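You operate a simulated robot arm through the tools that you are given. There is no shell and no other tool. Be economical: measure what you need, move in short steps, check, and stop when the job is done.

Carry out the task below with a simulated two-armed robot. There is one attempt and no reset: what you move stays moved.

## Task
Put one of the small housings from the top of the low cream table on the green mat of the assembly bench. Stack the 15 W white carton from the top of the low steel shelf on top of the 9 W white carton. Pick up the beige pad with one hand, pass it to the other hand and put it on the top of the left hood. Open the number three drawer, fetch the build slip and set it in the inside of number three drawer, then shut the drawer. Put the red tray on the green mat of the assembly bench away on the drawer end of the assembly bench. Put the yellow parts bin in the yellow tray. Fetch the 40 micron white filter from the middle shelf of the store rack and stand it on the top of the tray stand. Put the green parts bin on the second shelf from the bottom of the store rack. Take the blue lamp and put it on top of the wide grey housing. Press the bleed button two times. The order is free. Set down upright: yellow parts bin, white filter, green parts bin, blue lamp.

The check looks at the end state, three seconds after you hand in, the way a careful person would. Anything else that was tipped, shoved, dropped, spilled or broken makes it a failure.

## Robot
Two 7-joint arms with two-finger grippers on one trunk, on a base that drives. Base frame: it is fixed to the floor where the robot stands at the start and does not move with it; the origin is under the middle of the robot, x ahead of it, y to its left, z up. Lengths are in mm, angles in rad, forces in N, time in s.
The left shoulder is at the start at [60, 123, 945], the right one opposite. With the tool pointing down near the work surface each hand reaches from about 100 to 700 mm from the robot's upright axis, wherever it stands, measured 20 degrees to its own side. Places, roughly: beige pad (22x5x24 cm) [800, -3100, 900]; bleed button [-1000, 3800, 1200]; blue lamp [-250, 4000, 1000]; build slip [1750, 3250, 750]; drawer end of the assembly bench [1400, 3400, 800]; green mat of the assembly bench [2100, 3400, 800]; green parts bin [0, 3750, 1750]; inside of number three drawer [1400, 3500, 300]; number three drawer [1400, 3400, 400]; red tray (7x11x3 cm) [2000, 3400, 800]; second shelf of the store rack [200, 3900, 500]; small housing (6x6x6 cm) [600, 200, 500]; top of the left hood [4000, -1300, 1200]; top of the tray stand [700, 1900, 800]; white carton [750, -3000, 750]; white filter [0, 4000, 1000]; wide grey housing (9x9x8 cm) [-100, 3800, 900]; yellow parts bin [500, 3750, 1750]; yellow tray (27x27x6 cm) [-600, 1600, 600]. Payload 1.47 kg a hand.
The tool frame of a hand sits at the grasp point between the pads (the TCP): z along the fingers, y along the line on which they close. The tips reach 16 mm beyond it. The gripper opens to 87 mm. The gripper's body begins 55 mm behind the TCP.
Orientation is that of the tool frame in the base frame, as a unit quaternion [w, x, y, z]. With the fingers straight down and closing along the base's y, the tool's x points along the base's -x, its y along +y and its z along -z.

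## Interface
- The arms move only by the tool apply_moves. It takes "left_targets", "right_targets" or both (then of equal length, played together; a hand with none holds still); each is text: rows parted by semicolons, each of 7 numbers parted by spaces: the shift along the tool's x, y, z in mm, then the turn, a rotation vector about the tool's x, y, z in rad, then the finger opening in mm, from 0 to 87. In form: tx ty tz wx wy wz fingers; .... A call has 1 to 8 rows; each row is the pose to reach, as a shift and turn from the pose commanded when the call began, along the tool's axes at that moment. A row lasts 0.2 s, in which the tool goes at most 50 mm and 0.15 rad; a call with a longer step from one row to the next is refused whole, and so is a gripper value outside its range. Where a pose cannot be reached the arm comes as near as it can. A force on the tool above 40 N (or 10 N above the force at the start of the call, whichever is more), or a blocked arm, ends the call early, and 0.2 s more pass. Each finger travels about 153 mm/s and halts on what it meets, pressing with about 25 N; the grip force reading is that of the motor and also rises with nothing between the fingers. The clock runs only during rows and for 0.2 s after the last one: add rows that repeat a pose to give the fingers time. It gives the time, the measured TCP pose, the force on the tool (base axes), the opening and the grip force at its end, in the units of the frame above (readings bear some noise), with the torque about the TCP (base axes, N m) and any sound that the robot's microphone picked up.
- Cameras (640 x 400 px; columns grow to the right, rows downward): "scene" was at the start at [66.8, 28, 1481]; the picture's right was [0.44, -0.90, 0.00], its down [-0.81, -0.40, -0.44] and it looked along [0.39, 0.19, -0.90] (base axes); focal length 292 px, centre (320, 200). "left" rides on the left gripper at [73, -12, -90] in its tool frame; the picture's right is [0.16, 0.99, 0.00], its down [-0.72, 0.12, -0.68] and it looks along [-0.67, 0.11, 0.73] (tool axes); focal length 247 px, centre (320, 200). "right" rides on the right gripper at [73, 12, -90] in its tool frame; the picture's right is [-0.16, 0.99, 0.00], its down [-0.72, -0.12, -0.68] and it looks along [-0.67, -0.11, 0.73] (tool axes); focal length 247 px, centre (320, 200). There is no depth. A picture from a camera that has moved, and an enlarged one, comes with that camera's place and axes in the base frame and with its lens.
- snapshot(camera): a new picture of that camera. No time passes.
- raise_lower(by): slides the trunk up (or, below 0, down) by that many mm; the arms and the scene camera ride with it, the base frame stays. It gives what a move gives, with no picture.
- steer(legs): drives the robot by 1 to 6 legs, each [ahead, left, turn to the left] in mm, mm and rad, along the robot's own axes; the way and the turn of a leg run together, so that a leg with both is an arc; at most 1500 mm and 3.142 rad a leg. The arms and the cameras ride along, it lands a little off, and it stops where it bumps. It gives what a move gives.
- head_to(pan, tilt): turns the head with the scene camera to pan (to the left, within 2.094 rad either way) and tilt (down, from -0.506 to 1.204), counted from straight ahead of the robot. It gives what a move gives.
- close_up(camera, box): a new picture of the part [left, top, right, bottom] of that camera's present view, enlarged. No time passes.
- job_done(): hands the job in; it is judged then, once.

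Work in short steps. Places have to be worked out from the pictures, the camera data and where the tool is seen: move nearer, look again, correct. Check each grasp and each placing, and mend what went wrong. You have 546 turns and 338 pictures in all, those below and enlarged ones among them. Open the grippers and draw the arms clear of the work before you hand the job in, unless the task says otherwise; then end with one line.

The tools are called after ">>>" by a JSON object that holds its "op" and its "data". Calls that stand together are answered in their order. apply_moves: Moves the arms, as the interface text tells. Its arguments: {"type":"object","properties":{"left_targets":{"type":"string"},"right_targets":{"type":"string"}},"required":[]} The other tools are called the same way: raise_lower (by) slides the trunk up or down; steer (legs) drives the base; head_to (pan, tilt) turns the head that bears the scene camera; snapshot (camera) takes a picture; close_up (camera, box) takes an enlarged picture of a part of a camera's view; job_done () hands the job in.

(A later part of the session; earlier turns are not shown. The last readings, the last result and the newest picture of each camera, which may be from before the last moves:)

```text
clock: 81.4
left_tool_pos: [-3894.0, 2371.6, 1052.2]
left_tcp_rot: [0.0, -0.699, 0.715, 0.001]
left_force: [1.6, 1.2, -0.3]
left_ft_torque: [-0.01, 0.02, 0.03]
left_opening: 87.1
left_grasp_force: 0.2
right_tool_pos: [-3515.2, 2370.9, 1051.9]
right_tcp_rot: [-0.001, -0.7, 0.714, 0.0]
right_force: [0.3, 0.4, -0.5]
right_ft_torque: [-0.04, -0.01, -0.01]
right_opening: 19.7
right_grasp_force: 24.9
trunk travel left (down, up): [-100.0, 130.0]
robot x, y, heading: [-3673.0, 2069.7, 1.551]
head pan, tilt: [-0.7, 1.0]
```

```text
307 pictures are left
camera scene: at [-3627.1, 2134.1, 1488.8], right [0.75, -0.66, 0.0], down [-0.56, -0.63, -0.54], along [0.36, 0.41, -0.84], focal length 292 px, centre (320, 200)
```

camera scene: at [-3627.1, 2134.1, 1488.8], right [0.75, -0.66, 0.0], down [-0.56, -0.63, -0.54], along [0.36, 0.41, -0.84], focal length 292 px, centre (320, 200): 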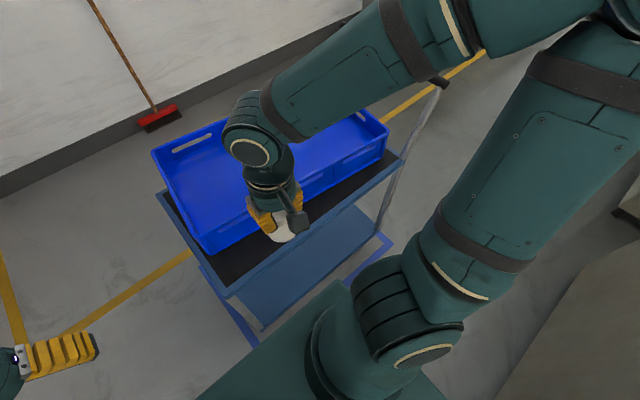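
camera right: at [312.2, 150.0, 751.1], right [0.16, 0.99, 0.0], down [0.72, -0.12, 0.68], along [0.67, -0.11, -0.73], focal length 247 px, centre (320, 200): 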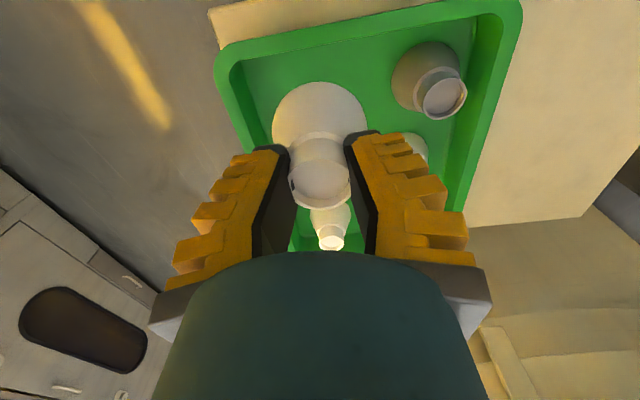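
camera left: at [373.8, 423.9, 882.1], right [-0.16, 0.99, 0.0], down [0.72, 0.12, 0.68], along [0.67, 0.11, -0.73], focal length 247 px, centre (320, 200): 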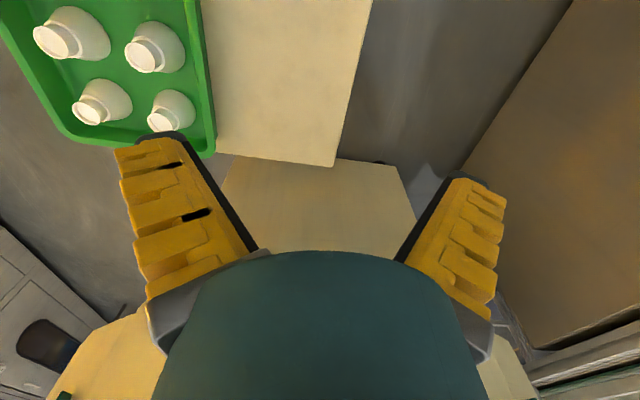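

Clear margins: counter cabinet at y≈1620, trolley at y≈2540; robot spans ~1790–2370. Strafe east.

>>> {"op": "steer", "data": {"legs": [[0, 0, 0.02], [0, -1400, 0]]}}

>>> {"op": "head_to", "data": {"pan": -1.3, "tilt": 0.5}}

>>> {"op": "snapshot", "data": {"camera": "scene"}}

```text
clock: 94.3
left_tool_pos: [-2483.0, 2363.4, 1052.3]
left_tcp_rot: [0.0, -0.705, 0.709, 0.0]
left_force: [-0.2, 0.6, 0.8]
left_ft_torque: [0.01, -0.02, -0.02]
left_opening: 87.0
left_grasp_force: 0.0
right_tool_pos: [-2104.7, 2369.0, 1051.0]
right_tcp_rot: [0.0, -0.706, 0.709, 0.0]
right_force: [0.5, -0.2, -0.6]
right_ft_torque: [0.0, -0.01, -0.02]
right_opening: 19.7
right_grasp_force: 25.0
trunk travel left (down, up): [-100.0, 130.0]
robot x, y, heading: [-2258.7, 2066.4, 1.561]
head pan, tilt: [-0.7, 1.0]
```

```text
clock: 95.3
left_tool_pos: [-2484.9, 2364.3, 1051.6]
left_tcp_rot: [0.0, -0.705, 0.709, 0.0]
left_force: [0.4, 0.3, 0.3]
left_ft_torque: [-0.01, -0.04, 0.02]
left_opening: 86.9
left_grasp_force: 0.0
right_tool_pos: [-2105.3, 2367.1, 1053.1]
right_tcp_rot: [0.0, -0.706, 0.708, -0.001]
right_force: [0.3, 0.1, -0.8]
right_ft_torque: [-0.02, 0.01, -0.02]
right_opening: 19.9
right_grasp_force: 25.2
trunk travel left (down, up): [-100.0, 130.0]
robot x, y, heading: [-2261.0, 2069.4, 1.559]
head pan, tilt: [-1.3, 0.499]
```

```text
306 pictures are left
camera scene: at [-2171.0, 2101.3, 1529.8], right [0.26, -0.96, 0.0], down [-0.46, -0.13, -0.88], along [0.85, 0.23, -0.48], focal length 292 px, centre (320, 200)
```

scene: 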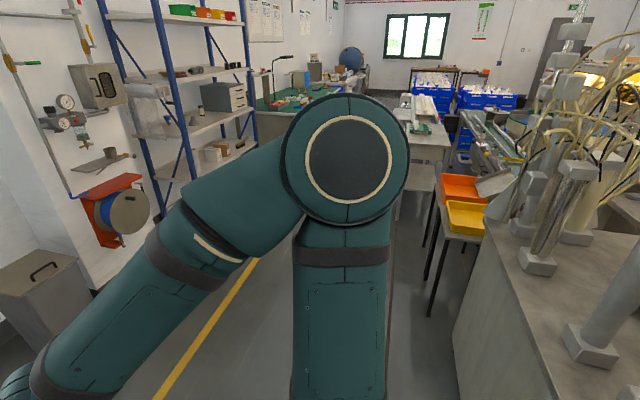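

Yellow and orange trays are visible on a small table. I go forward to y≈2550 and further east, then look at the rack and bench.

>>> {"op": "steer", "data": {"legs": [[480, 0, 0.01], [0, -1400, 0]]}}

>>> {"op": "head_to", "data": {"pan": -1.45, "tilt": 0.5}}

>>> {"op": "snapshot", "data": {"camera": "scene"}}

>>> {"op": "head_to", "data": {"pan": -0.3, "tilt": 0.1}}

>>> {"op": "snapshot", "data": {"camera": "scene"}}

```text
clock: 110.4
left_tool_pos: [-1067.5, 2845.9, 1051.9]
left_tcp_rot: [0.0, 0.712, -0.702, 0.0]
left_force: [0.4, 0.3, -0.3]
left_ft_torque: [0.0, -0.02, 0.0]
left_opening: 86.8
left_grasp_force: 0.1
right_tool_pos: [-688.7, 2859.0, 1051.4]
right_tcp_rot: [0.0, 0.712, -0.702, 0.001]
right_force: [0.2, -0.4, -0.4]
right_ft_torque: [0.0, 0.07, 0.01]
right_opening: 19.8
right_grasp_force: 24.9
trunk travel left (down, up): [-100.0, 130.0]
robot x, y, heading: [-839.4, 2554.6, 1.582]
head pan, tilt: [-1.3, 0.499]
```

```text
clock: 111.1
left_tool_pos: [-1067.2, 2845.2, 1052.1]
left_tcp_rot: [0.0, 0.712, -0.703, 0.0]
left_force: [-0.6, -0.5, 0.0]
left_ft_torque: [-0.03, 0.03, 0.02]
left_opening: 87.1
left_grasp_force: 0.2
right_tool_pos: [-689.7, 2858.8, 1052.0]
right_tcp_rot: [0.0, 0.712, -0.702, 0.001]
right_force: [-0.7, 1.0, 0.1]
right_ft_torque: [0.02, 0.05, 0.02]
right_opening: 19.8
right_grasp_force: 25.1
trunk travel left (down, up): [-100.0, 130.0]
robot x, y, heading: [-843.7, 2551.4, 1.588]
head pan, tilt: [-1.45, 0.499]
```

```text
305 pictures are left
camera scene: at [-747.2, 2576.5, 1529.9], right [0.13, -0.99, 0.0], down [-0.47, -0.06, -0.88], along [0.87, 0.12, -0.48], focal length 292 px, centre (320, 200)
```

scene: 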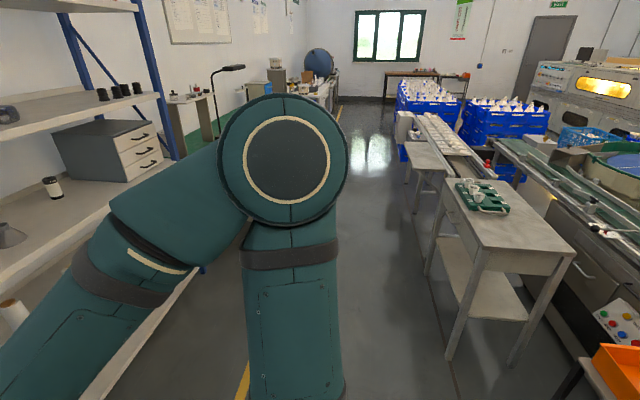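

```text
clock: 112.5
left_tool_pos: [-1067.5, 2846.5, 1051.8]
left_tcp_rot: [0.0, 0.711, -0.703, 0.0]
left_force: [-0.3, -0.2, 0.6]
left_ft_torque: [0.03, -0.02, 0.05]
left_opening: 86.9
left_grasp_force: 0.1
right_tool_pos: [-689.2, 2858.9, 1051.8]
right_tcp_rot: [0.002, 0.712, -0.702, 0.001]
right_force: [-0.3, 0.1, -0.9]
right_ft_torque: [-0.03, -0.01, 0.0]
right_opening: 19.7
right_grasp_force: 24.9
trunk travel left (down, up): [-100.0, 130.0]
robot x, y, heading: [-840.8, 2554.3, 1.584]
head pan, tilt: [-0.3, 0.099]
```

```text
304 pictures are left
camera scene: at [-811.3, 2652.6, 1566.9], right [0.96, -0.28, 0.0], down [-0.03, -0.1, -0.99], along [0.28, 0.95, -0.1], focal length 292 px, centre (320, 200)
```

scene: 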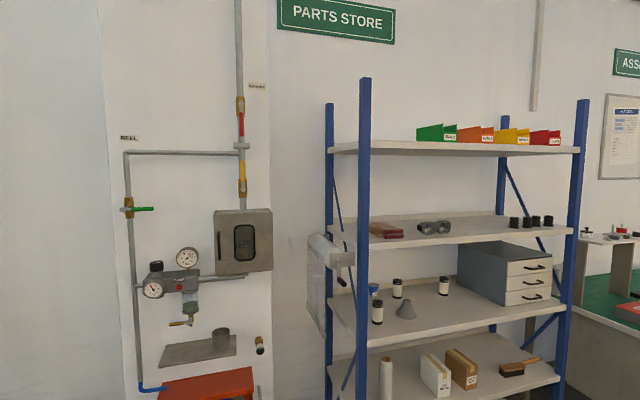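

The bleed button seems to be the red dot on the regulator. I'm right in front of it, so zoom in.

>>> {"op": "close_up", "data": {"camera": "scene", "box": [110, 210, 290, 370]}}

>>> {"op": "close_up", "data": {"camera": "scene", "box": [320, 100, 600, 275]}}

>>> {"op": "close_up", "data": {"camera": "scene", "box": [320, 240, 600, 400]}}

```text
2.50 times, centred on (200, 290) of scene
camera zoom: at [-811.3, 2652.6, 1566.9], right [0.96, -0.28, 0.0], down [-0.03, -0.1, -0.99], along [0.28, 0.95, -0.1], focal length 730 px, centre (620, -25)
```

zoom: 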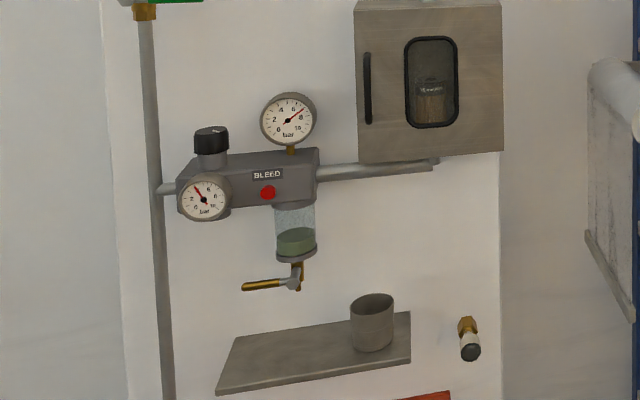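

```text
2.29 times, centred on (460, 188) of scene
camera zoom: at [-811.3, 2652.6, 1566.9], right [0.96, -0.28, 0.0], down [-0.03, -0.1, -0.99], along [0.28, 0.95, -0.1], focal length 668 px, centre (0, 229)
```

zoom: 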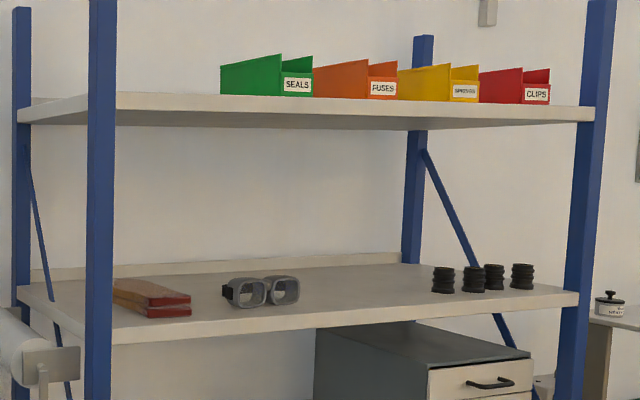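

```text
2.29 times, centred on (460, 320) of scene
camera zoom: at [-811.3, 2652.6, 1566.9], right [0.96, -0.28, 0.0], down [-0.03, -0.1, -0.99], along [0.28, 0.95, -0.1], focal length 668 px, centre (0, -74)
```

zoom: 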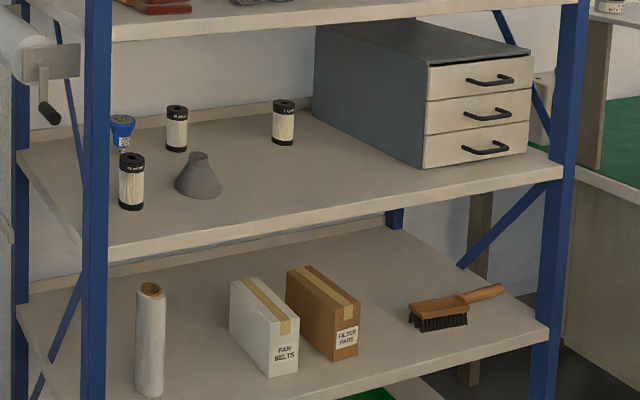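

Button is identified. I close the left fingers and rotate the left hand to point forward (+y).

>>> {"op": "apply_moves", "data": {"left_targets": "-10 0 0 0 -0.15 0 60; -20 0 0 0 -0.3 0 40; -30 0 0 0 -0.45 0 20; -40 0 0 0 -0.6 0 0; -50 0 0 0 -0.75 0 0; -60 0 0 0 -0.9 0 0; -70 0 0 0 -1.05 0 0; -80 0 0 0 -1.2 0 0"}}

>>> {"op": "apply_moves", "data": {"left_targets": "0 0 0 0 -0.13 0 0; 0 0 0 0 -0.25 0 0; 0 0 0 0 -0.37 0 0"}}

>>> {"op": "steer", "data": {"legs": [[350, 0, -0.013]]}}

>>> {"op": "snapshot", "data": {"camera": "left"}}

>>> {"op": "head_to", "data": {"pan": 0.15, "tilt": 0.5}}

>>> {"op": "snapshot", "data": {"camera": "scene"}}

```text
clock: 114.5
left_tool_pos: [-1176.4, 3023.1, 1067.1]
left_tcp_rot: [-0.349, 0.641, -0.539, -0.421]
left_force: [1.1, 0.5, 0.7]
left_ft_torque: [-0.01, 0.0, 0.04]
left_opening: 0.0
left_grasp_force: 25.1
left hand out of reach, approached as far as the arm can: row 1, 2, 3, 4, 5, 6, 7, 8
right_tool_pos: [-687.7, 2859.3, 1051.3]
right_tcp_rot: [0.001, 0.712, -0.702, 0.0]
right_force: [0.6, -0.4, -0.2]
right_ft_torque: [-0.04, 0.09, 0.0]
right_opening: 19.7
right_grasp_force: 25.5
trunk travel left (down, up): [-100.0, 130.0]
robot x, y, heading: [-837.9, 2554.8, 1.581]
head pan, tilt: [-0.3, 0.099]
stopped in row 8 (left hand): the arm was blocked; the commanded pose is now the measured one
```

```text
clock: 115.3
left_tool_pos: [-1202.8, 3027.7, 1109.4]
left_tcp_rot: [-0.441, 0.556, -0.471, -0.524]
left_force: [0.1, -0.4, 0.9]
left_ft_torque: [0.01, 0.02, -0.01]
left_opening: 0.3
left_grasp_force: 24.9
left hand out of reach, approached as far as the arm can: row 1, 2, 3
right_tool_pos: [-690.8, 2857.4, 1051.6]
right_tcp_rot: [0.001, 0.712, -0.702, 0.001]
right_force: [0.8, 0.7, -0.2]
right_ft_torque: [-0.01, -0.02, -0.05]
right_opening: 20.0
right_grasp_force: 25.2
trunk travel left (down, up): [-100.0, 130.0]
robot x, y, heading: [-835.7, 2551.9, 1.587]
head pan, tilt: [-0.3, 0.099]
```

```text
clock: 117.5
left_tool_pos: [-1200.7, 3383.8, 1108.7]
left_tcp_rot: [-0.443, 0.555, -0.473, -0.522]
left_force: [0.1, -0.2, 0.6]
left_ft_torque: [0.04, 0.0, 0.0]
left_opening: 0.0
left_grasp_force: 24.9
right_tool_pos: [-691.3, 3209.4, 1052.2]
right_tcp_rot: [0.001, 0.71, -0.705, 0.001]
right_force: [0.0, 0.6, -0.2]
right_ft_torque: [-0.02, 0.01, -0.01]
right_opening: 19.4
right_grasp_force: 24.6
trunk travel left (down, up): [-100.0, 130.0]
robot x, y, heading: [-845.1, 2904.0, 1.575]
head pan, tilt: [-0.3, 0.099]
```

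```text
300 pictures are left
camera left: at [-1174.8, 3291.4, 1041.2], right [-0.97, -0.17, -0.15], down [-0.01, -0.64, 0.77], along [-0.23, 0.75, 0.62], focal length 247 px, centre (320, 200)
```

left: 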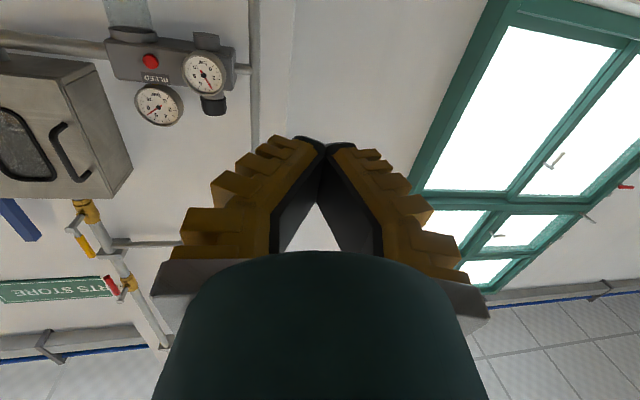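

```text
clock: 118.4
left_tool_pos: [-1201.3, 3381.8, 1109.9]
left_tcp_rot: [-0.442, 0.555, -0.473, -0.523]
left_force: [0.1, -0.3, -0.7]
left_ft_torque: [-0.01, -0.01, 0.0]
left_opening: 0.1
left_grasp_force: 25.3
right_tool_pos: [-690.7, 3207.0, 1052.7]
right_tcp_rot: [0.001, 0.709, -0.705, 0.0]
right_force: [0.0, 0.3, -1.0]
right_ft_torque: [0.0, -0.03, -0.02]
right_opening: 19.8
right_grasp_force: 24.6
trunk travel left (down, up): [-100.0, 130.0]
robot x, y, heading: [-841.4, 2907.2, 1.576]
head pan, tilt: [0.15, 0.499]
```

```text
299 pictures are left
camera scene: at [-855.2, 3004.7, 1530.0], right [0.99, 0.15, 0.0], down [0.07, -0.47, -0.88], along [-0.14, 0.87, -0.48], focal length 292 px, centre (320, 200)
```

scene: 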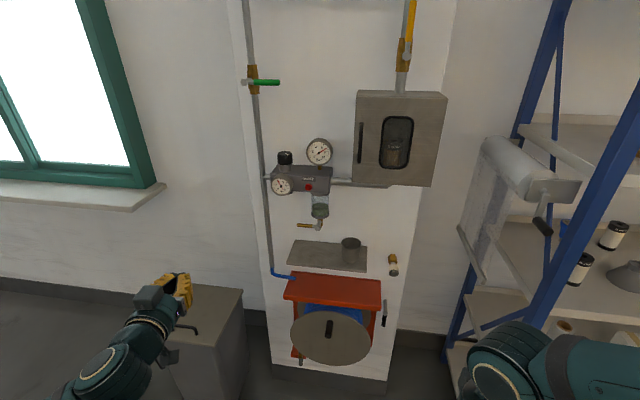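

Triangulated button ≈[-1010,3730,1157]. I align the left hand with it (about 330 mm short) and straighten its orientation.

>>> {"op": "apply_moves", "data": {"left_targets": "-12 -48 0 0.05 -0.02 0 0; -24 -95 0 0.1 -0.04 0 0; -36 -143 0 0.163 -0.063 0 0; -48 -190 0 0.163 -0.063 0 0; -48 -190 0 0.163 -0.063 0 0"}}

>>> {"op": "snapshot", "data": {"camera": "left"}}

>>> {"op": "close_up", "data": {"camera": "scene", "box": [220, 120, 420, 320]}}

```text
clock: 119.6
left_tool_pos: [-1028.8, 3420.3, 1170.1]
left_tcp_rot: [-0.496, 0.506, -0.499, -0.498]
left_force: [0.2, 0.3, 0.2]
left_ft_torque: [0.02, 0.04, -0.04]
left_opening: 0.0
left_grasp_force: 25.1
left hand out of reach, approached as far as the arm can: row 1, 2, 3, 4, 5
right_tool_pos: [-692.3, 3208.8, 1051.0]
right_tcp_rot: [0.0, 0.71, -0.705, 0.001]
right_force: [0.2, 0.2, -0.5]
right_ft_torque: [0.0, -0.03, -0.01]
right_opening: 19.4
right_grasp_force: 24.7
trunk travel left (down, up): [-100.0, 130.0]
robot x, y, heading: [-843.3, 2905.0, 1.576]
head pan, tilt: [0.15, 0.499]
```

```text
298 pictures are left
camera left: at [-1016.2, 3329.3, 1098.0], right [-0.99, -0.01, -0.16], down [-0.12, -0.67, 0.73], along [-0.12, 0.74, 0.66], focal length 247 px, centre (320, 200)
```

left: 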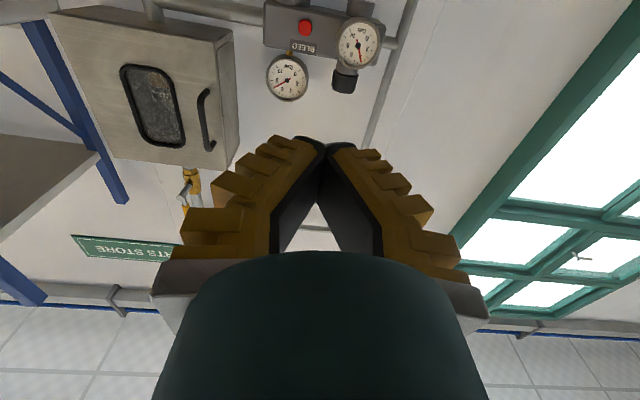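

```text
2.00 times, centred on (320, 220) of scene
camera zoom: at [-856.0, 3005.4, 1529.8], right [0.99, 0.16, 0.0], down [0.07, -0.47, -0.88], along [-0.14, 0.87, -0.48], focal length 584 px, centre (320, 160)
```

zoom: 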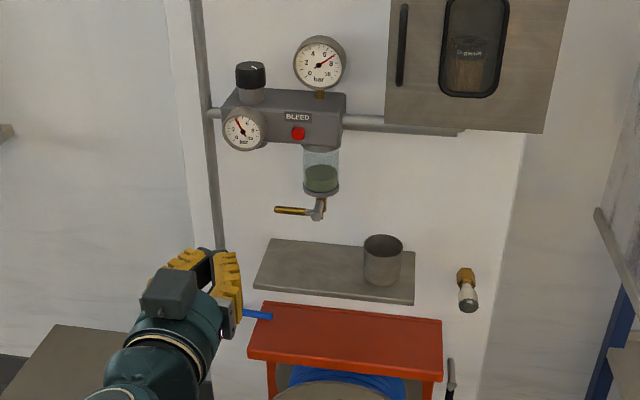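

Refined button ≈[-1008,3757,1154]. Drive 200 mm ahead and re-measure.

>>> {"op": "steer", "data": {"legs": [[200, 0, 0]]}}

>>> {"op": "snapshot", "data": {"camera": "left"}}

>>> {"op": "snapshot", "data": {"camera": "scene"}}

```text
clock: 121.2
left_tool_pos: [-1029.1, 3620.4, 1170.0]
left_tcp_rot: [-0.496, 0.506, -0.501, -0.497]
left_force: [0.4, 0.2, -0.4]
left_ft_torque: [-0.01, 0.02, -0.01]
left_opening: 0.1
left_grasp_force: 24.3
right_tool_pos: [-692.2, 3406.7, 1051.1]
right_tcp_rot: [0.0, 0.709, -0.705, 0.001]
right_force: [-0.4, 0.1, -0.8]
right_ft_torque: [-0.03, -0.01, 0.01]
right_opening: 19.8
right_grasp_force: 24.8
trunk travel left (down, up): [-100.0, 130.0]
robot x, y, heading: [-838.2, 3102.9, 1.573]
head pan, tilt: [0.15, 0.499]
```

```text
296 pictures are left
camera left: at [-1016.7, 3528.8, 1097.9], right [-0.99, -0.01, -0.16], down [-0.12, -0.67, 0.73], along [-0.11, 0.74, 0.66], focal length 247 px, centre (320, 200)
```

left: 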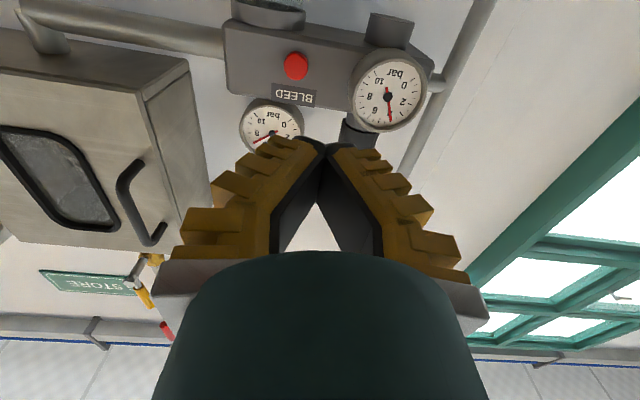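

```text
295 pictures are left
camera scene: at [-856.3, 3204.9, 1529.8], right [0.99, 0.15, 0.0], down [0.07, -0.47, -0.88], along [-0.14, 0.87, -0.48], focal length 292 px, centre (320, 200)
```

scene: 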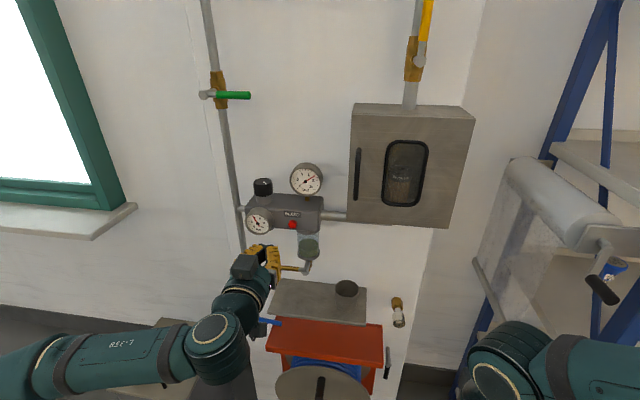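

Button at ≈[-1007,3745,1152]. Align the tip and approach to ~25 mm short.

>>> {"op": "apply_moves", "data": {"left_targets": "9 -11 20 0 0 0 0; 18 -22 45 0 0 0 0; 18 -22 80 0 0 0 0; 18 -22 80 0 0 0 0"}}

>>> {"op": "snapshot", "data": {"camera": "left"}}

>>> {"op": "close_up", "data": {"camera": "scene", "box": [220, 150, 380, 300]}}

```text
clock: 122.2
left_tool_pos: [-1045.8, 3686.6, 1182.1]
left_tcp_rot: [-0.496, 0.506, -0.502, -0.496]
left_force: [-0.2, -0.4, 0.3]
left_ft_torque: [-0.01, 0.03, 0.03]
left_opening: 0.1
left_grasp_force: 25.0
left hand out of reach, approached as far as the arm can: row 1, 2, 3, 4
right_tool_pos: [-693.0, 3405.0, 1050.7]
right_tcp_rot: [0.0, 0.709, -0.705, 0.0]
right_force: [0.1, 0.1, -0.3]
right_ft_torque: [0.03, -0.01, -0.02]
right_opening: 19.9
right_grasp_force: 25.2
trunk travel left (down, up): [-100.0, 130.0]
robot x, y, heading: [-846.9, 3101.9, 1.573]
head pan, tilt: [0.15, 0.499]
```

```text
294 pictures are left
camera left: at [-1032.3, 3596.1, 1109.6], right [-0.99, -0.01, -0.16], down [-0.11, -0.67, 0.73], along [-0.12, 0.74, 0.66], focal length 247 px, centre (320, 200)
```

left: 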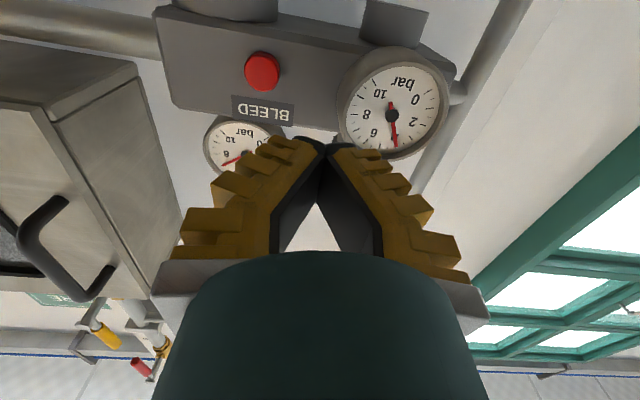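

```text
2.67 times, centred on (300, 225) of scene
camera zoom: at [-856.1, 3201.3, 1530.1], right [0.99, 0.15, 0.0], down [0.07, -0.47, -0.88], along [-0.14, 0.87, -0.48], focal length 779 px, centre (373, 133)
```

zoom: 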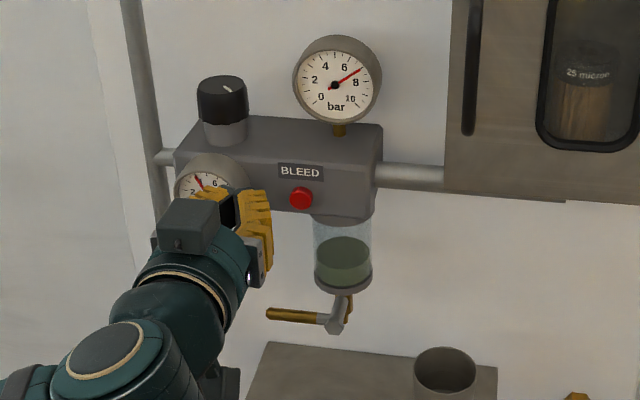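

The arm drifts at its joint limit, so I use the base and trunk to align instead: shift the robot 38 mm east and lower the trunk 30 mm.

>>> {"op": "steer", "data": {"legs": [[0, -38, 0]]}}

>>> {"op": "raise_lower", "data": {"by": -30}}

>>> {"op": "snapshot", "data": {"camera": "left"}}

```text
clock: 123.3
left_tool_pos: [-1006.3, 3688.3, 1181.9]
left_tcp_rot: [-0.495, 0.507, -0.502, -0.496]
left_force: [0.5, 0.0, 0.1]
left_ft_torque: [0.02, -0.01, 0.08]
left_opening: 0.0
left_grasp_force: 25.4
right_tool_pos: [-653.5, 3406.9, 1050.8]
right_tcp_rot: [0.001, 0.71, -0.704, 0.0]
right_force: [0.0, 0.4, 0.1]
right_ft_torque: [-0.01, 0.02, 0.02]
right_opening: 19.9
right_grasp_force: 24.5
trunk travel left (down, up): [-100.0, 130.0]
robot x, y, heading: [-807.3, 3099.7, 1.579]
head pan, tilt: [0.15, 0.499]
```

```text
clock: 124.0
left_tool_pos: [-1008.2, 3688.4, 1151.0]
left_tcp_rot: [-0.494, 0.508, -0.501, -0.497]
left_force: [0.6, 0.1, 0.2]
left_ft_torque: [0.0, 0.0, 0.0]
left_opening: 0.0
left_grasp_force: 24.5
right_tool_pos: [-653.9, 3406.6, 1021.7]
right_tcp_rot: [0.002, 0.709, -0.705, 0.001]
right_force: [0.2, -0.7, -0.3]
right_ft_torque: [-0.01, -0.04, 0.03]
right_opening: 19.5
right_grasp_force: 24.7
trunk travel left (down, up): [-70.0, 160.0]
robot x, y, heading: [-804.7, 3103.6, 1.578]
head pan, tilt: [0.15, 0.499]
```

```text
292 pictures are left
camera left: at [-994.5, 3597.3, 1078.9], right [-0.99, -0.01, -0.16], down [-0.11, -0.67, 0.73], along [-0.12, 0.74, 0.66], focal length 247 px, centre (320, 200)
```

left: 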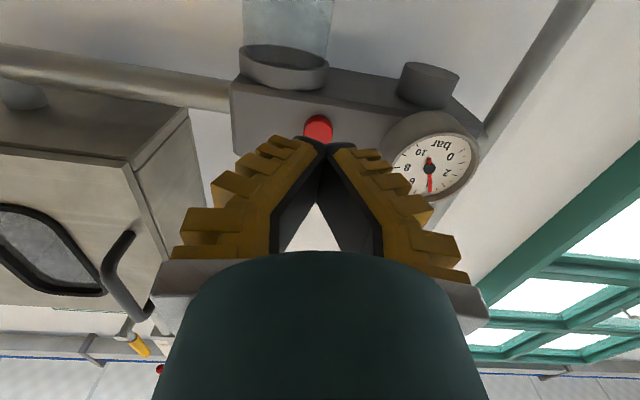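

Aligned with the button. Now press: advance in small rows until force rises.

>>> {"op": "apply_moves", "data": {"left_targets": "0 0 15 0 0 0 0; 0 0 30 0 0 0 0; 0 0 38 0 0 0 0; 0 0 43 0 0 0 0; 0 0 47 0 0 0 0"}}

>>> {"op": "snapshot", "data": {"camera": "left"}}

```text
clock: 125.2
left_tool_pos: [-1010.7, 3735.1, 1155.9]
left_tcp_rot: [-0.493, 0.509, -0.505, -0.493]
left_force: [0.2, -0.5, 0.4]
left_ft_torque: [0.0, 0.01, 0.02]
left_opening: 0.0
left_grasp_force: 25.2
left hand out of reach, approached as far as the arm can: row 2, 3, 4, 5
right_tool_pos: [-653.4, 3405.8, 1021.9]
right_tcp_rot: [0.0, 0.709, -0.705, 0.0]
right_force: [0.3, -0.2, -0.1]
right_ft_torque: [0.02, -0.01, 0.03]
right_opening: 19.8
right_grasp_force: 25.2
trunk travel left (down, up): [-70.0, 160.0]
robot x, y, heading: [-808.6, 3104.1, 1.576]
head pan, tilt: [0.15, 0.499]
```

```text
291 pictures are left
camera left: at [-999.0, 3643.5, 1084.7], right [-0.99, -0.01, -0.16], down [-0.12, -0.66, 0.74], along [-0.11, 0.75, 0.65], focal length 247 px, centre (320, 200)
```

left: 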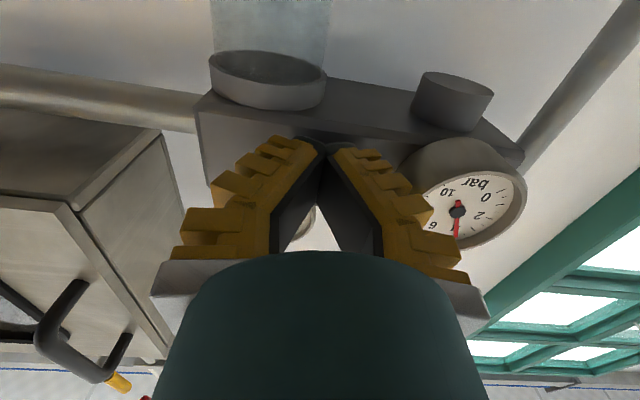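

No contact yet (tip y≈3751). Advance a little further.

>>> {"op": "apply_moves", "data": {"left_targets": "4 0 5 0 0 0 0; 4 0 10 0 0 0 0"}}

>>> {"op": "close_up", "data": {"camera": "scene", "box": [240, 150, 360, 270]}}

```text
clock: 125.8
left_tool_pos: [-1013.6, 3743.1, 1156.5]
left_tcp_rot: [-0.494, 0.508, -0.505, -0.493]
left_force: [1.8, -10.7, -4.8]
left_ft_torque: [0.04, 0.07, -0.11]
left_opening: 0.1
left_grasp_force: 25.0
left hand out of reach, approached as far as the arm can: row 1, 2
right_tool_pos: [-654.2, 3406.7, 1022.9]
right_tcp_rot: [0.0, 0.71, -0.705, 0.0]
right_force: [0.7, 0.6, -0.2]
right_ft_torque: [0.02, -0.03, -0.01]
right_opening: 19.8
right_grasp_force: 25.0
trunk travel left (down, up): [-70.0, 160.0]
robot x, y, heading: [-804.3, 3100.6, 1.574]
head pan, tilt: [0.15, 0.499]
heard: click
```

```text
3.33 times, centred on (300, 210) of scene
camera zoom: at [-817.8, 3202.1, 1499.9], right [0.99, 0.15, 0.0], down [0.07, -0.47, -0.88], along [-0.14, 0.87, -0.48], focal length 974 px, centre (387, 167)
```

zoom: 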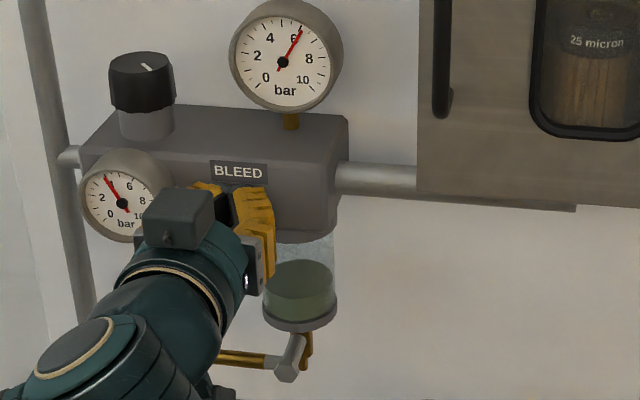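

A click was heard – press one. Retreat 20 mm to release, then look at readings.

>>> {"op": "apply_moves", "data": {"left_targets": "0 0 -10 0 0 0 0; 0 0 -20 0 0 0 0; 0 0 -20 0 0 0 0"}}

>>> {"op": "apply_moves", "data": {"left_targets": "0 0 10 0 0 0 0; 0 0 16 0 0 0 0; 0 0 21 0 0 0 0"}}

```text
clock: 126.6
left_tool_pos: [-1014.9, 3722.9, 1156.6]
left_tcp_rot: [-0.495, 0.507, -0.501, -0.497]
left_force: [-0.5, -0.1, 0.0]
left_ft_torque: [0.01, -0.02, -0.01]
left_opening: 0.2
left_grasp_force: 25.2
right_tool_pos: [-653.9, 3407.5, 1022.5]
right_tcp_rot: [0.0, 0.71, -0.704, 0.0]
right_force: [0.6, -0.8, -0.8]
right_ft_torque: [0.01, 0.01, 0.02]
right_opening: 19.6
right_grasp_force: 25.4
trunk travel left (down, up): [-70.0, 160.0]
robot x, y, heading: [-807.3, 3103.9, 1.575]
head pan, tilt: [0.15, 0.499]
```

```text
clock: 127.4
left_tool_pos: [-1013.7, 3743.0, 1158.9]
left_tcp_rot: [-0.495, 0.507, -0.502, -0.496]
left_force: [-0.1, -11.7, -0.6]
left_ft_torque: [0.02, 0.03, -0.07]
left_opening: 0.0
left_grasp_force: 25.4
right_tool_pos: [-653.9, 3404.5, 1022.8]
right_tcp_rot: [0.0, 0.71, -0.704, -0.001]
right_force: [-0.1, -0.6, 0.4]
right_ft_torque: [-0.03, 0.02, -0.01]
right_opening: 19.4
right_grasp_force: 25.4
trunk travel left (down, up): [-70.0, 160.0]
robot x, y, heading: [-806.7, 3100.7, 1.574]
head pan, tilt: [0.15, 0.499]
heard: click
```

Second click heard. Retreat straight back, then zoom to check the gauge/button state.

>>> {"op": "apply_moves", "data": {"left_targets": "0 0 -20 0 0 0 0; 0 0 -60 0 0 0 0; 0 0 -100 0 0 0 0"}}

>>> {"op": "steer", "data": {"legs": [[-450, 0, 0]]}}

>>> {"op": "close_up", "data": {"camera": "scene", "box": [220, 110, 400, 260]}}

```text
clock: 128.2
left_tool_pos: [-1013.5, 3643.2, 1157.3]
left_tcp_rot: [-0.495, 0.507, -0.501, -0.497]
left_force: [-0.1, 0.2, -0.5]
left_ft_torque: [0.04, 0.0, -0.01]
left_opening: 0.0
left_grasp_force: 25.3
right_tool_pos: [-652.7, 3405.8, 1021.9]
right_tcp_rot: [0.0, 0.71, -0.705, 0.0]
right_force: [0.2, -0.7, 0.9]
right_ft_torque: [0.01, 0.0, 0.0]
right_opening: 19.4
right_grasp_force: 24.6
trunk travel left (down, up): [-70.0, 160.0]
robot x, y, heading: [-806.9, 3101.0, 1.581]
head pan, tilt: [0.15, 0.499]
```

```text
clock: 130.9
left_tool_pos: [-1011.0, 3194.6, 1158.4]
left_tcp_rot: [-0.493, 0.509, -0.501, -0.497]
left_force: [0.0, 0.5, -0.1]
left_ft_torque: [-0.02, 0.0, 0.0]
left_opening: 0.0
left_grasp_force: 24.9
right_tool_pos: [-649.9, 2955.7, 1021.3]
right_tcp_rot: [0.001, 0.709, -0.705, 0.0]
right_force: [-0.2, -0.4, -0.4]
right_ft_torque: [-0.03, -0.03, -0.02]
right_opening: 19.7
right_grasp_force: 25.2
trunk travel left (down, up): [-70.0, 160.0]
robot x, y, heading: [-799.5, 2650.7, 1.582]
head pan, tilt: [0.15, 0.499]
```

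```text
2.67 times, centred on (310, 185) of scene
camera zoom: at [-815.5, 2753.1, 1500.0], right [0.99, 0.16, 0.0], down [0.07, -0.47, -0.88], along [-0.14, 0.87, -0.48], focal length 779 px, centre (347, 240)
```

zoom: 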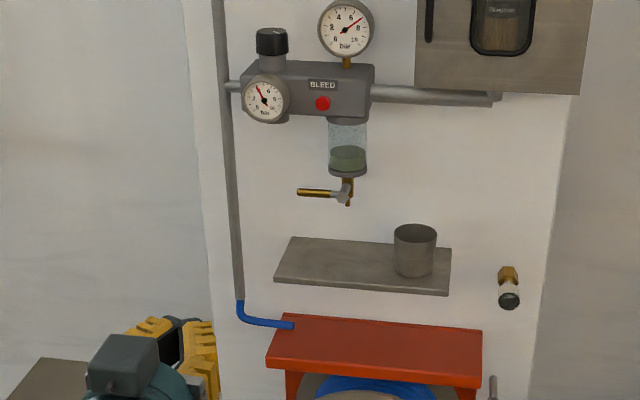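

Regulator is intact, pressed twice. Next the rack: strafe east to face it and look at the middle shelf.

>>> {"op": "steer", "data": {"legs": [[0, -750, -0.01]]}}

>>> {"op": "raise_lower", "data": {"by": 30}}

>>> {"op": "head_to", "data": {"pan": 0.0, "tilt": 0.35}}

>>> {"op": "snapshot", "data": {"camera": "scene"}}

>>> {"op": "close_up", "data": {"camera": "scene", "box": [210, 140, 410, 265]}}

```text
clock: 137.9
left_tool_pos: [-260.6, 3197.5, 1156.9]
left_tcp_rot: [-0.496, 0.506, -0.502, -0.496]
left_force: [-0.1, 0.0, -0.7]
left_ft_torque: [-0.03, 0.0, 0.02]
left_opening: 0.1
left_grasp_force: 25.4
right_tool_pos: [99.1, 2957.4, 1021.6]
right_tcp_rot: [0.001, 0.707, -0.707, -0.001]
right_force: [-0.4, -0.1, -0.3]
right_ft_torque: [0.02, 0.0, -0.01]
right_opening: 19.7
right_grasp_force: 24.4
trunk travel left (down, up): [-70.0, 160.0]
robot x, y, heading: [-56.8, 2652.5, 1.575]
head pan, tilt: [0.15, 0.499]
```

```text
clock: 138.7
left_tool_pos: [-261.1, 3199.2, 1186.8]
left_tcp_rot: [-0.495, 0.507, -0.502, -0.495]
left_force: [0.3, 0.2, -0.5]
left_ft_torque: [0.01, 0.03, -0.03]
left_opening: 0.0
left_grasp_force: 24.7
right_tool_pos: [98.7, 2958.9, 1052.8]
right_tcp_rot: [0.001, 0.707, -0.707, 0.001]
right_force: [-0.4, -0.2, -0.8]
right_ft_torque: [0.0, 0.0, 0.0]
right_opening: 19.5
right_grasp_force: 24.7
trunk travel left (down, up): [-100.0, 130.0]
robot x, y, heading: [-55.8, 2656.7, 1.569]
head pan, tilt: [0.15, 0.499]
```

```text
clock: 139.4
left_tool_pos: [-261.0, 3198.4, 1186.8]
left_tcp_rot: [-0.496, 0.506, -0.503, -0.495]
left_force: [0.0, 0.5, 0.4]
left_ft_torque: [0.02, -0.01, -0.02]
left_opening: 0.2
left_grasp_force: 24.8
right_tool_pos: [99.7, 2959.4, 1050.7]
right_tcp_rot: [0.001, 0.708, -0.706, 0.0]
right_force: [-0.8, 0.1, -0.3]
right_ft_torque: [-0.03, -0.01, -0.02]
right_opening: 19.7
right_grasp_force: 24.8
trunk travel left (down, up): [-100.0, 130.0]
robot x, y, heading: [-52.7, 2656.5, 1.571]
head pan, tilt: [0.0, 0.351]
```

```text
288 pictures are left
camera scene: at [-53.7, 2759.6, 1543.5], right [1.0, 0.0, 0.0], down [0.0, -0.34, -0.94], along [0.0, 0.94, -0.34], focal length 292 px, centre (320, 200)
```

scene: 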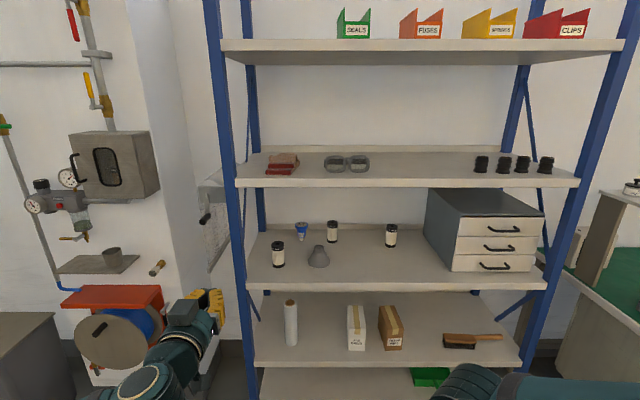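

```text
3.20 times, centred on (310, 202) of scene
camera zoom: at [-53.7, 2759.6, 1543.5], right [1.0, 0.0, 0.0], down [0.0, -0.34, -0.94], along [0.0, 0.94, -0.34], focal length 935 px, centre (352, 192)
```

zoom: 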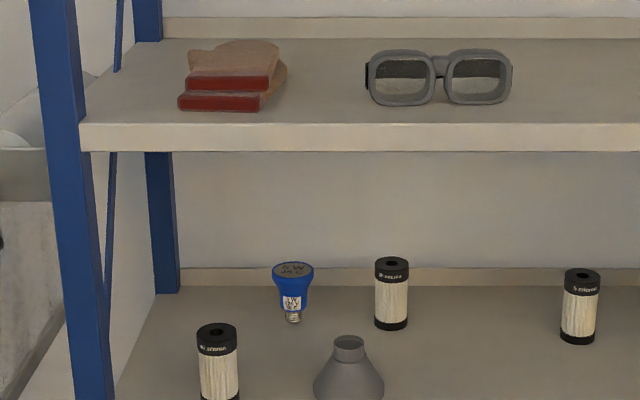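

The lamp stands at ≈[-140,3985] and the wide grey housing at ≈[-57,3784] on the middle shelf. For reaching in, I want the wrist camera above the hand, so I try rolling the left hand about its axis.

>>> {"op": "apply_moves", "data": {"left_targets": "0 0 0 0 0 0.15 0; 0 0 0 0 0 0.3 0; 0 0 0 0 0 0.45 0; 0 0 0 0 0 0.6 20; 0 0 0 0 0 0.75 40; 0 0 0 0 0 0.9 60; 0 0 0 0 0 1.05 70; 0 0 0 0 0 1.2 80"}}

>>> {"op": "apply_moves", "data": {"left_targets": "0 0 0 0 0 0.15 80; 0 0 0 0 0 0.3 80; 0 0 0 0 0 0.45 80; 0 0 0 0 0 0.6 80; 0 0 0 0 0 0.75 80; 0 0 0 0 0 0.9 80; 0 0 0 0 0 1.05 80; 0 0 0 0 0 1.2 80"}}

```text
clock: 141.2
left_tool_pos: [-261.1, 3198.4, 1186.9]
left_tcp_rot: [0.128, -0.134, 0.7, 0.689]
left_force: [0.0, 0.5, -0.4]
left_ft_torque: [0.01, 0.0, -0.04]
left_opening: 81.6
left_grasp_force: 1.7
right_tool_pos: [98.9, 2958.2, 1052.0]
right_tcp_rot: [0.0, 0.708, -0.707, 0.001]
right_force: [-0.4, -0.9, -0.1]
right_ft_torque: [0.01, 0.01, -0.03]
right_opening: 19.4
right_grasp_force: 25.0
trunk travel left (down, up): [-100.0, 130.0]
robot x, y, heading: [-53.4, 2656.7, 1.572]
head pan, tilt: [0.0, 0.351]
```

```text
clock: 143.0
left_tool_pos: [-261.2, 3198.4, 1186.1]
left_tcp_rot: [-0.283, 0.286, 0.654, 0.641]
left_force: [0.2, -0.7, -0.3]
left_ft_torque: [0.01, -0.03, -0.01]
left_opening: 82.1
left_grasp_force: 1.4
right_tool_pos: [98.7, 2958.2, 1051.3]
right_tcp_rot: [0.001, 0.708, -0.707, 0.001]
right_force: [-0.5, -0.5, 0.8]
right_ft_torque: [-0.02, -0.01, 0.02]
right_opening: 19.6
right_grasp_force: 24.8
trunk travel left (down, up): [-100.0, 130.0]
robot x, y, heading: [-56.1, 2656.2, 1.574]
head pan, tilt: [0.0, 0.351]
```

Roll works. I finish the roll and pitch the hand down 0.4 rad, opening to 80.

>>> {"op": "apply_moves", "data": {"left_targets": "0 0 0 0 0 0.15 80; 0 0 0 0 0 0.3 80; 0 0 0 0 0 0.45 80; 0 0 0 0 0 0.6 80; 0 0 0 0 0 0.74 80"}}

>>> {"op": "apply_moves", "data": {"left_targets": "0 0 0 0 -0.15 0 80; 0 0 0 0 -0.3 0 80; 0 0 0 0 -0.4 0 80"}}

>>> {"op": "steer", "data": {"legs": [[280, 0, 0]]}}

>>> {"op": "snapshot", "data": {"camera": "left"}}

>>> {"op": "snapshot", "data": {"camera": "scene"}}

```text
clock: 144.2
left_tool_pos: [-261.2, 3198.7, 1186.8]
left_tcp_rot: [-0.496, 0.503, 0.506, 0.496]
left_force: [0.4, -0.2, 0.3]
left_ft_torque: [-0.06, 0.02, 0.05]
left_opening: 81.7
left_grasp_force: 1.4
right_tool_pos: [97.9, 2958.4, 1050.7]
right_tcp_rot: [0.001, 0.708, -0.706, 0.001]
right_force: [-0.7, 0.3, -0.9]
right_ft_torque: [-0.02, -0.06, 0.04]
right_opening: 19.3
right_grasp_force: 25.1
trunk travel left (down, up): [-100.0, 130.0]
robot x, y, heading: [-59.8, 2655.1, 1.572]
head pan, tilt: [0.0, 0.351]
```

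```text
clock: 145.0
left_tool_pos: [-260.6, 3199.5, 1187.4]
left_tcp_rot: [-0.383, 0.591, 0.595, 0.387]
left_force: [0.2, 0.5, 0.2]
left_ft_torque: [0.01, 0.01, -0.01]
left_opening: 81.6
left_grasp_force: 1.0
right_tool_pos: [98.4, 2959.2, 1050.5]
right_tcp_rot: [0.001, 0.708, -0.707, 0.001]
right_force: [-1.0, 0.3, -1.6]
right_ft_torque: [-0.02, 0.05, -0.03]
right_opening: 20.0
right_grasp_force: 25.1
trunk travel left (down, up): [-100.0, 130.0]
robot x, y, heading: [-54.4, 2652.8, 1.577]
head pan, tilt: [0.0, 0.351]
```

```text
clock: 146.9
left_tool_pos: [-262.8, 3476.4, 1187.0]
left_tcp_rot: [-0.384, 0.59, 0.597, 0.385]
left_force: [-0.5, 0.7, -0.4]
left_ft_torque: [0.0, 0.01, 0.01]
left_opening: 81.6
left_grasp_force: 1.0
right_tool_pos: [96.3, 3236.7, 1051.2]
right_tcp_rot: [0.0, 0.709, -0.705, 0.001]
right_force: [-1.5, 0.7, -0.9]
right_ft_torque: [-0.01, 0.01, -0.02]
right_opening: 19.6
right_grasp_force: 25.4
trunk travel left (down, up): [-100.0, 130.0]
robot x, y, heading: [-59.0, 2935.6, 1.575]
head pan, tilt: [0.0, 0.351]
```

```text
286 pictures are left
camera left: at [-275.8, 3422.7, 1288.1], right [0.99, 0.07, 0.15], down [0.12, -0.91, -0.38], along [0.11, 0.4, -0.91], focal length 247 px, centre (320, 200)
```

left: 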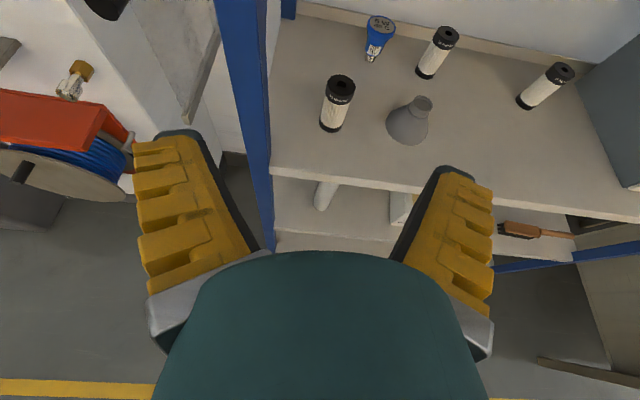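

```text
285 pictures are left
camera scene: at [-54.7, 3037.7, 1543.5], right [1.0, 0.0, 0.0], down [0.0, -0.34, -0.94], along [0.0, 0.94, -0.34], focal length 292 px, centre (320, 200)
```

scene: 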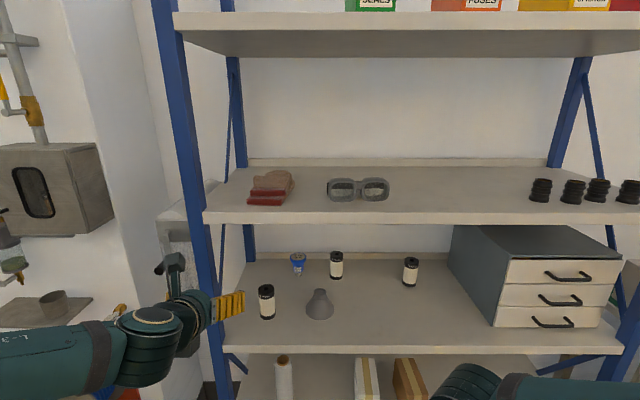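

Triangulated: lamp ≈[-137,3966], z 905–982; grey housing ≈[-55,3768]. I lower and shift the hand to x=-137, then drive in.

>>> {"op": "apply_moves", "data": {"left_targets": "-30 31 12 0 0 0 80; -60 62 24 0 0 0 80; -88 93 37 0 0 0 80; -117 125 49 0 0 0 80; -117 125 49 0 0 0 80"}}

>>> {"op": "snapshot", "data": {"camera": "left"}}

```text
clock: 148.1
left_tool_pos: [-168.5, 3468.2, 1059.9]
left_tcp_rot: [-0.386, 0.59, 0.596, 0.386]
left_force: [-0.1, 0.8, -0.3]
left_ft_torque: [0.02, -0.01, -0.03]
left_opening: 81.7
left_grasp_force: 0.6
left hand out of reach, approached as far as the arm can: row 3, 4, 5
right_tool_pos: [95.9, 3235.8, 1052.4]
right_tcp_rot: [0.0, 0.709, -0.705, 0.003]
right_force: [-0.3, 1.0, -1.1]
right_ft_torque: [-0.04, 0.0, 0.01]
right_opening: 19.6
right_grasp_force: 24.6
trunk travel left (down, up): [-100.0, 130.0]
robot x, y, heading: [-52.2, 2932.2, 1.577]
head pan, tilt: [0.0, 0.351]
```

```text
284 pictures are left
camera left: at [-180.0, 3415.9, 1161.4], right [0.99, 0.07, 0.15], down [0.12, -0.91, -0.39], along [0.11, 0.4, -0.91], focal length 247 px, centre (320, 200)
```

left: 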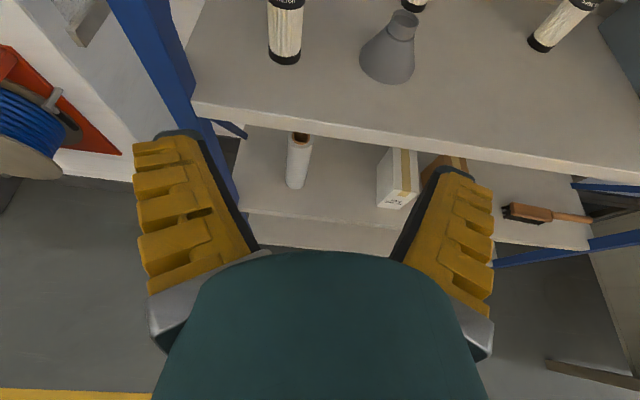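

Inner lateral limit reached; shift the base 32 mm east and drive in 300 mm.

>>> {"op": "steer", "data": {"legs": [[0, -32, 0], [240, 0, 0]]}}

>>> {"op": "snapshot", "data": {"camera": "left"}}

>>> {"op": "snapshot", "data": {"camera": "scene"}}

```text
clock: 150.4
left_tool_pos: [-138.0, 3707.0, 1059.7]
left_tcp_rot: [-0.385, 0.59, 0.596, 0.385]
left_force: [0.6, 0.9, 0.5]
left_ft_torque: [0.02, 0.01, 0.01]
left_opening: 81.7
left_grasp_force: 1.3
right_tool_pos: [126.8, 3475.3, 1051.9]
right_tcp_rot: [0.002, 0.709, -0.705, 0.001]
right_force: [-0.2, -0.1, 0.0]
right_ft_torque: [-0.01, 0.01, -0.02]
right_opening: 20.0
right_grasp_force: 25.8
trunk travel left (down, up): [-100.0, 130.0]
robot x, y, heading: [-29.6, 3174.3, 1.576]
head pan, tilt: [0.0, 0.351]
```

```text
283 pictures are left
camera left: at [-148.5, 3654.5, 1161.6], right [0.99, 0.07, 0.15], down [0.12, -0.91, -0.38], along [0.11, 0.4, -0.91], focal length 247 px, centre (320, 200)
```

left: 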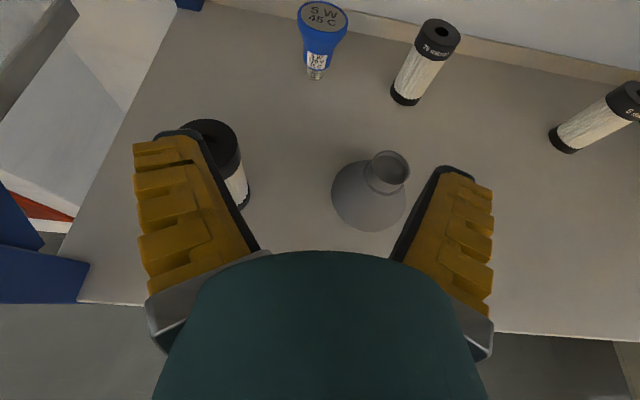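

```text
282 pictures are left
camera scene: at [-23.9, 3276.8, 1543.5], right [1.0, 0.0, 0.0], down [0.0, -0.34, -0.94], along [0.0, 0.94, -0.34], focal length 292 px, centre (320, 200)
```

scene: 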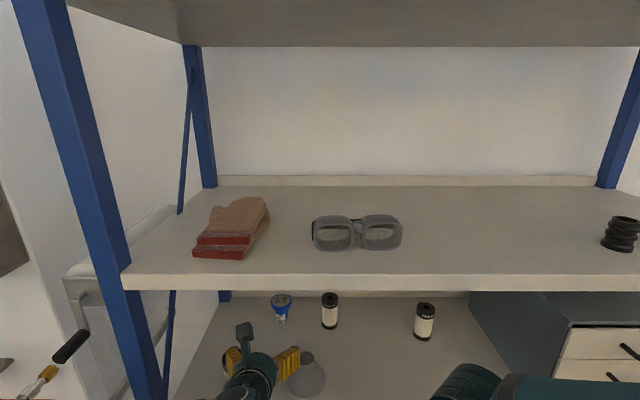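

Lamp refined [-138,3959]. Drive 70 mm more then approach along the axis to ~50 mm short.

>>> {"op": "steer", "data": {"legs": [[70, 0, 0]]}}

>>> {"op": "apply_moves", "data": {"left_targets": "-4 0 45 0 0 0 80; -8 0 90 0 0 0 80; -12 0 130 0 0 0 80; -14 0 150 0 0 0 80; -14 0 150 0 0 0 80"}}

>>> {"op": "snapshot", "data": {"camera": "left"}}

```text
clock: 151.5
left_tool_pos: [-136.0, 3776.1, 1058.9]
left_tcp_rot: [-0.384, 0.591, 0.595, 0.387]
left_force: [0.6, -0.1, -0.8]
left_ft_torque: [0.01, 0.02, -0.02]
left_opening: 81.9
left_grasp_force: 1.2
right_tool_pos: [126.5, 3544.6, 1051.3]
right_tcp_rot: [0.0, 0.708, -0.706, 0.0]
right_force: [-0.4, 0.3, -0.2]
right_ft_torque: [-0.01, -0.05, 0.02]
right_opening: 19.7
right_grasp_force: 24.6
trunk travel left (down, up): [-100.0, 130.0]
robot x, y, heading: [-22.3, 3243.3, 1.576]
head pan, tilt: [0.0, 0.351]
```

```text
clock: 152.9
left_tool_pos: [-126.4, 3848.7, 1029.4]
left_tcp_rot: [-0.403, 0.593, 0.561, 0.415]
left_force: [-0.1, -0.2, -0.6]
left_ft_torque: [0.01, 0.0, -0.03]
left_opening: 81.9
left_grasp_force: 1.0
left hand out of reach, approached as far as the arm can: row 2, 3, 4, 5
right_tool_pos: [142.4, 3508.3, 1056.9]
right_tcp_rot: [-0.004, 0.711, -0.703, -0.016]
right_force: [1.7, -0.4, -0.8]
right_ft_torque: [0.01, 0.03, -0.03]
right_opening: 19.7
right_grasp_force: 25.2
trunk travel left (down, up): [-100.0, 130.0]
robot x, y, heading: [-21.8, 3234.5, 1.575]
head pan, tilt: [0.0, 0.351]
stopped in row 5 (left hand): the arm was blocked; the commanded pose is now the measured one
```

```text
281 pictures are left
camera left: at [-140.0, 3788.0, 1127.3], right [0.99, 0.0, 0.14], down [0.07, -0.89, -0.46], along [0.12, 0.46, -0.88], focal length 247 px, centre (320, 200)
```

left: 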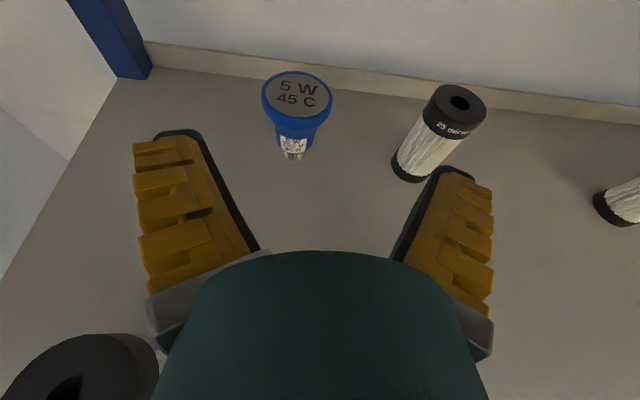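

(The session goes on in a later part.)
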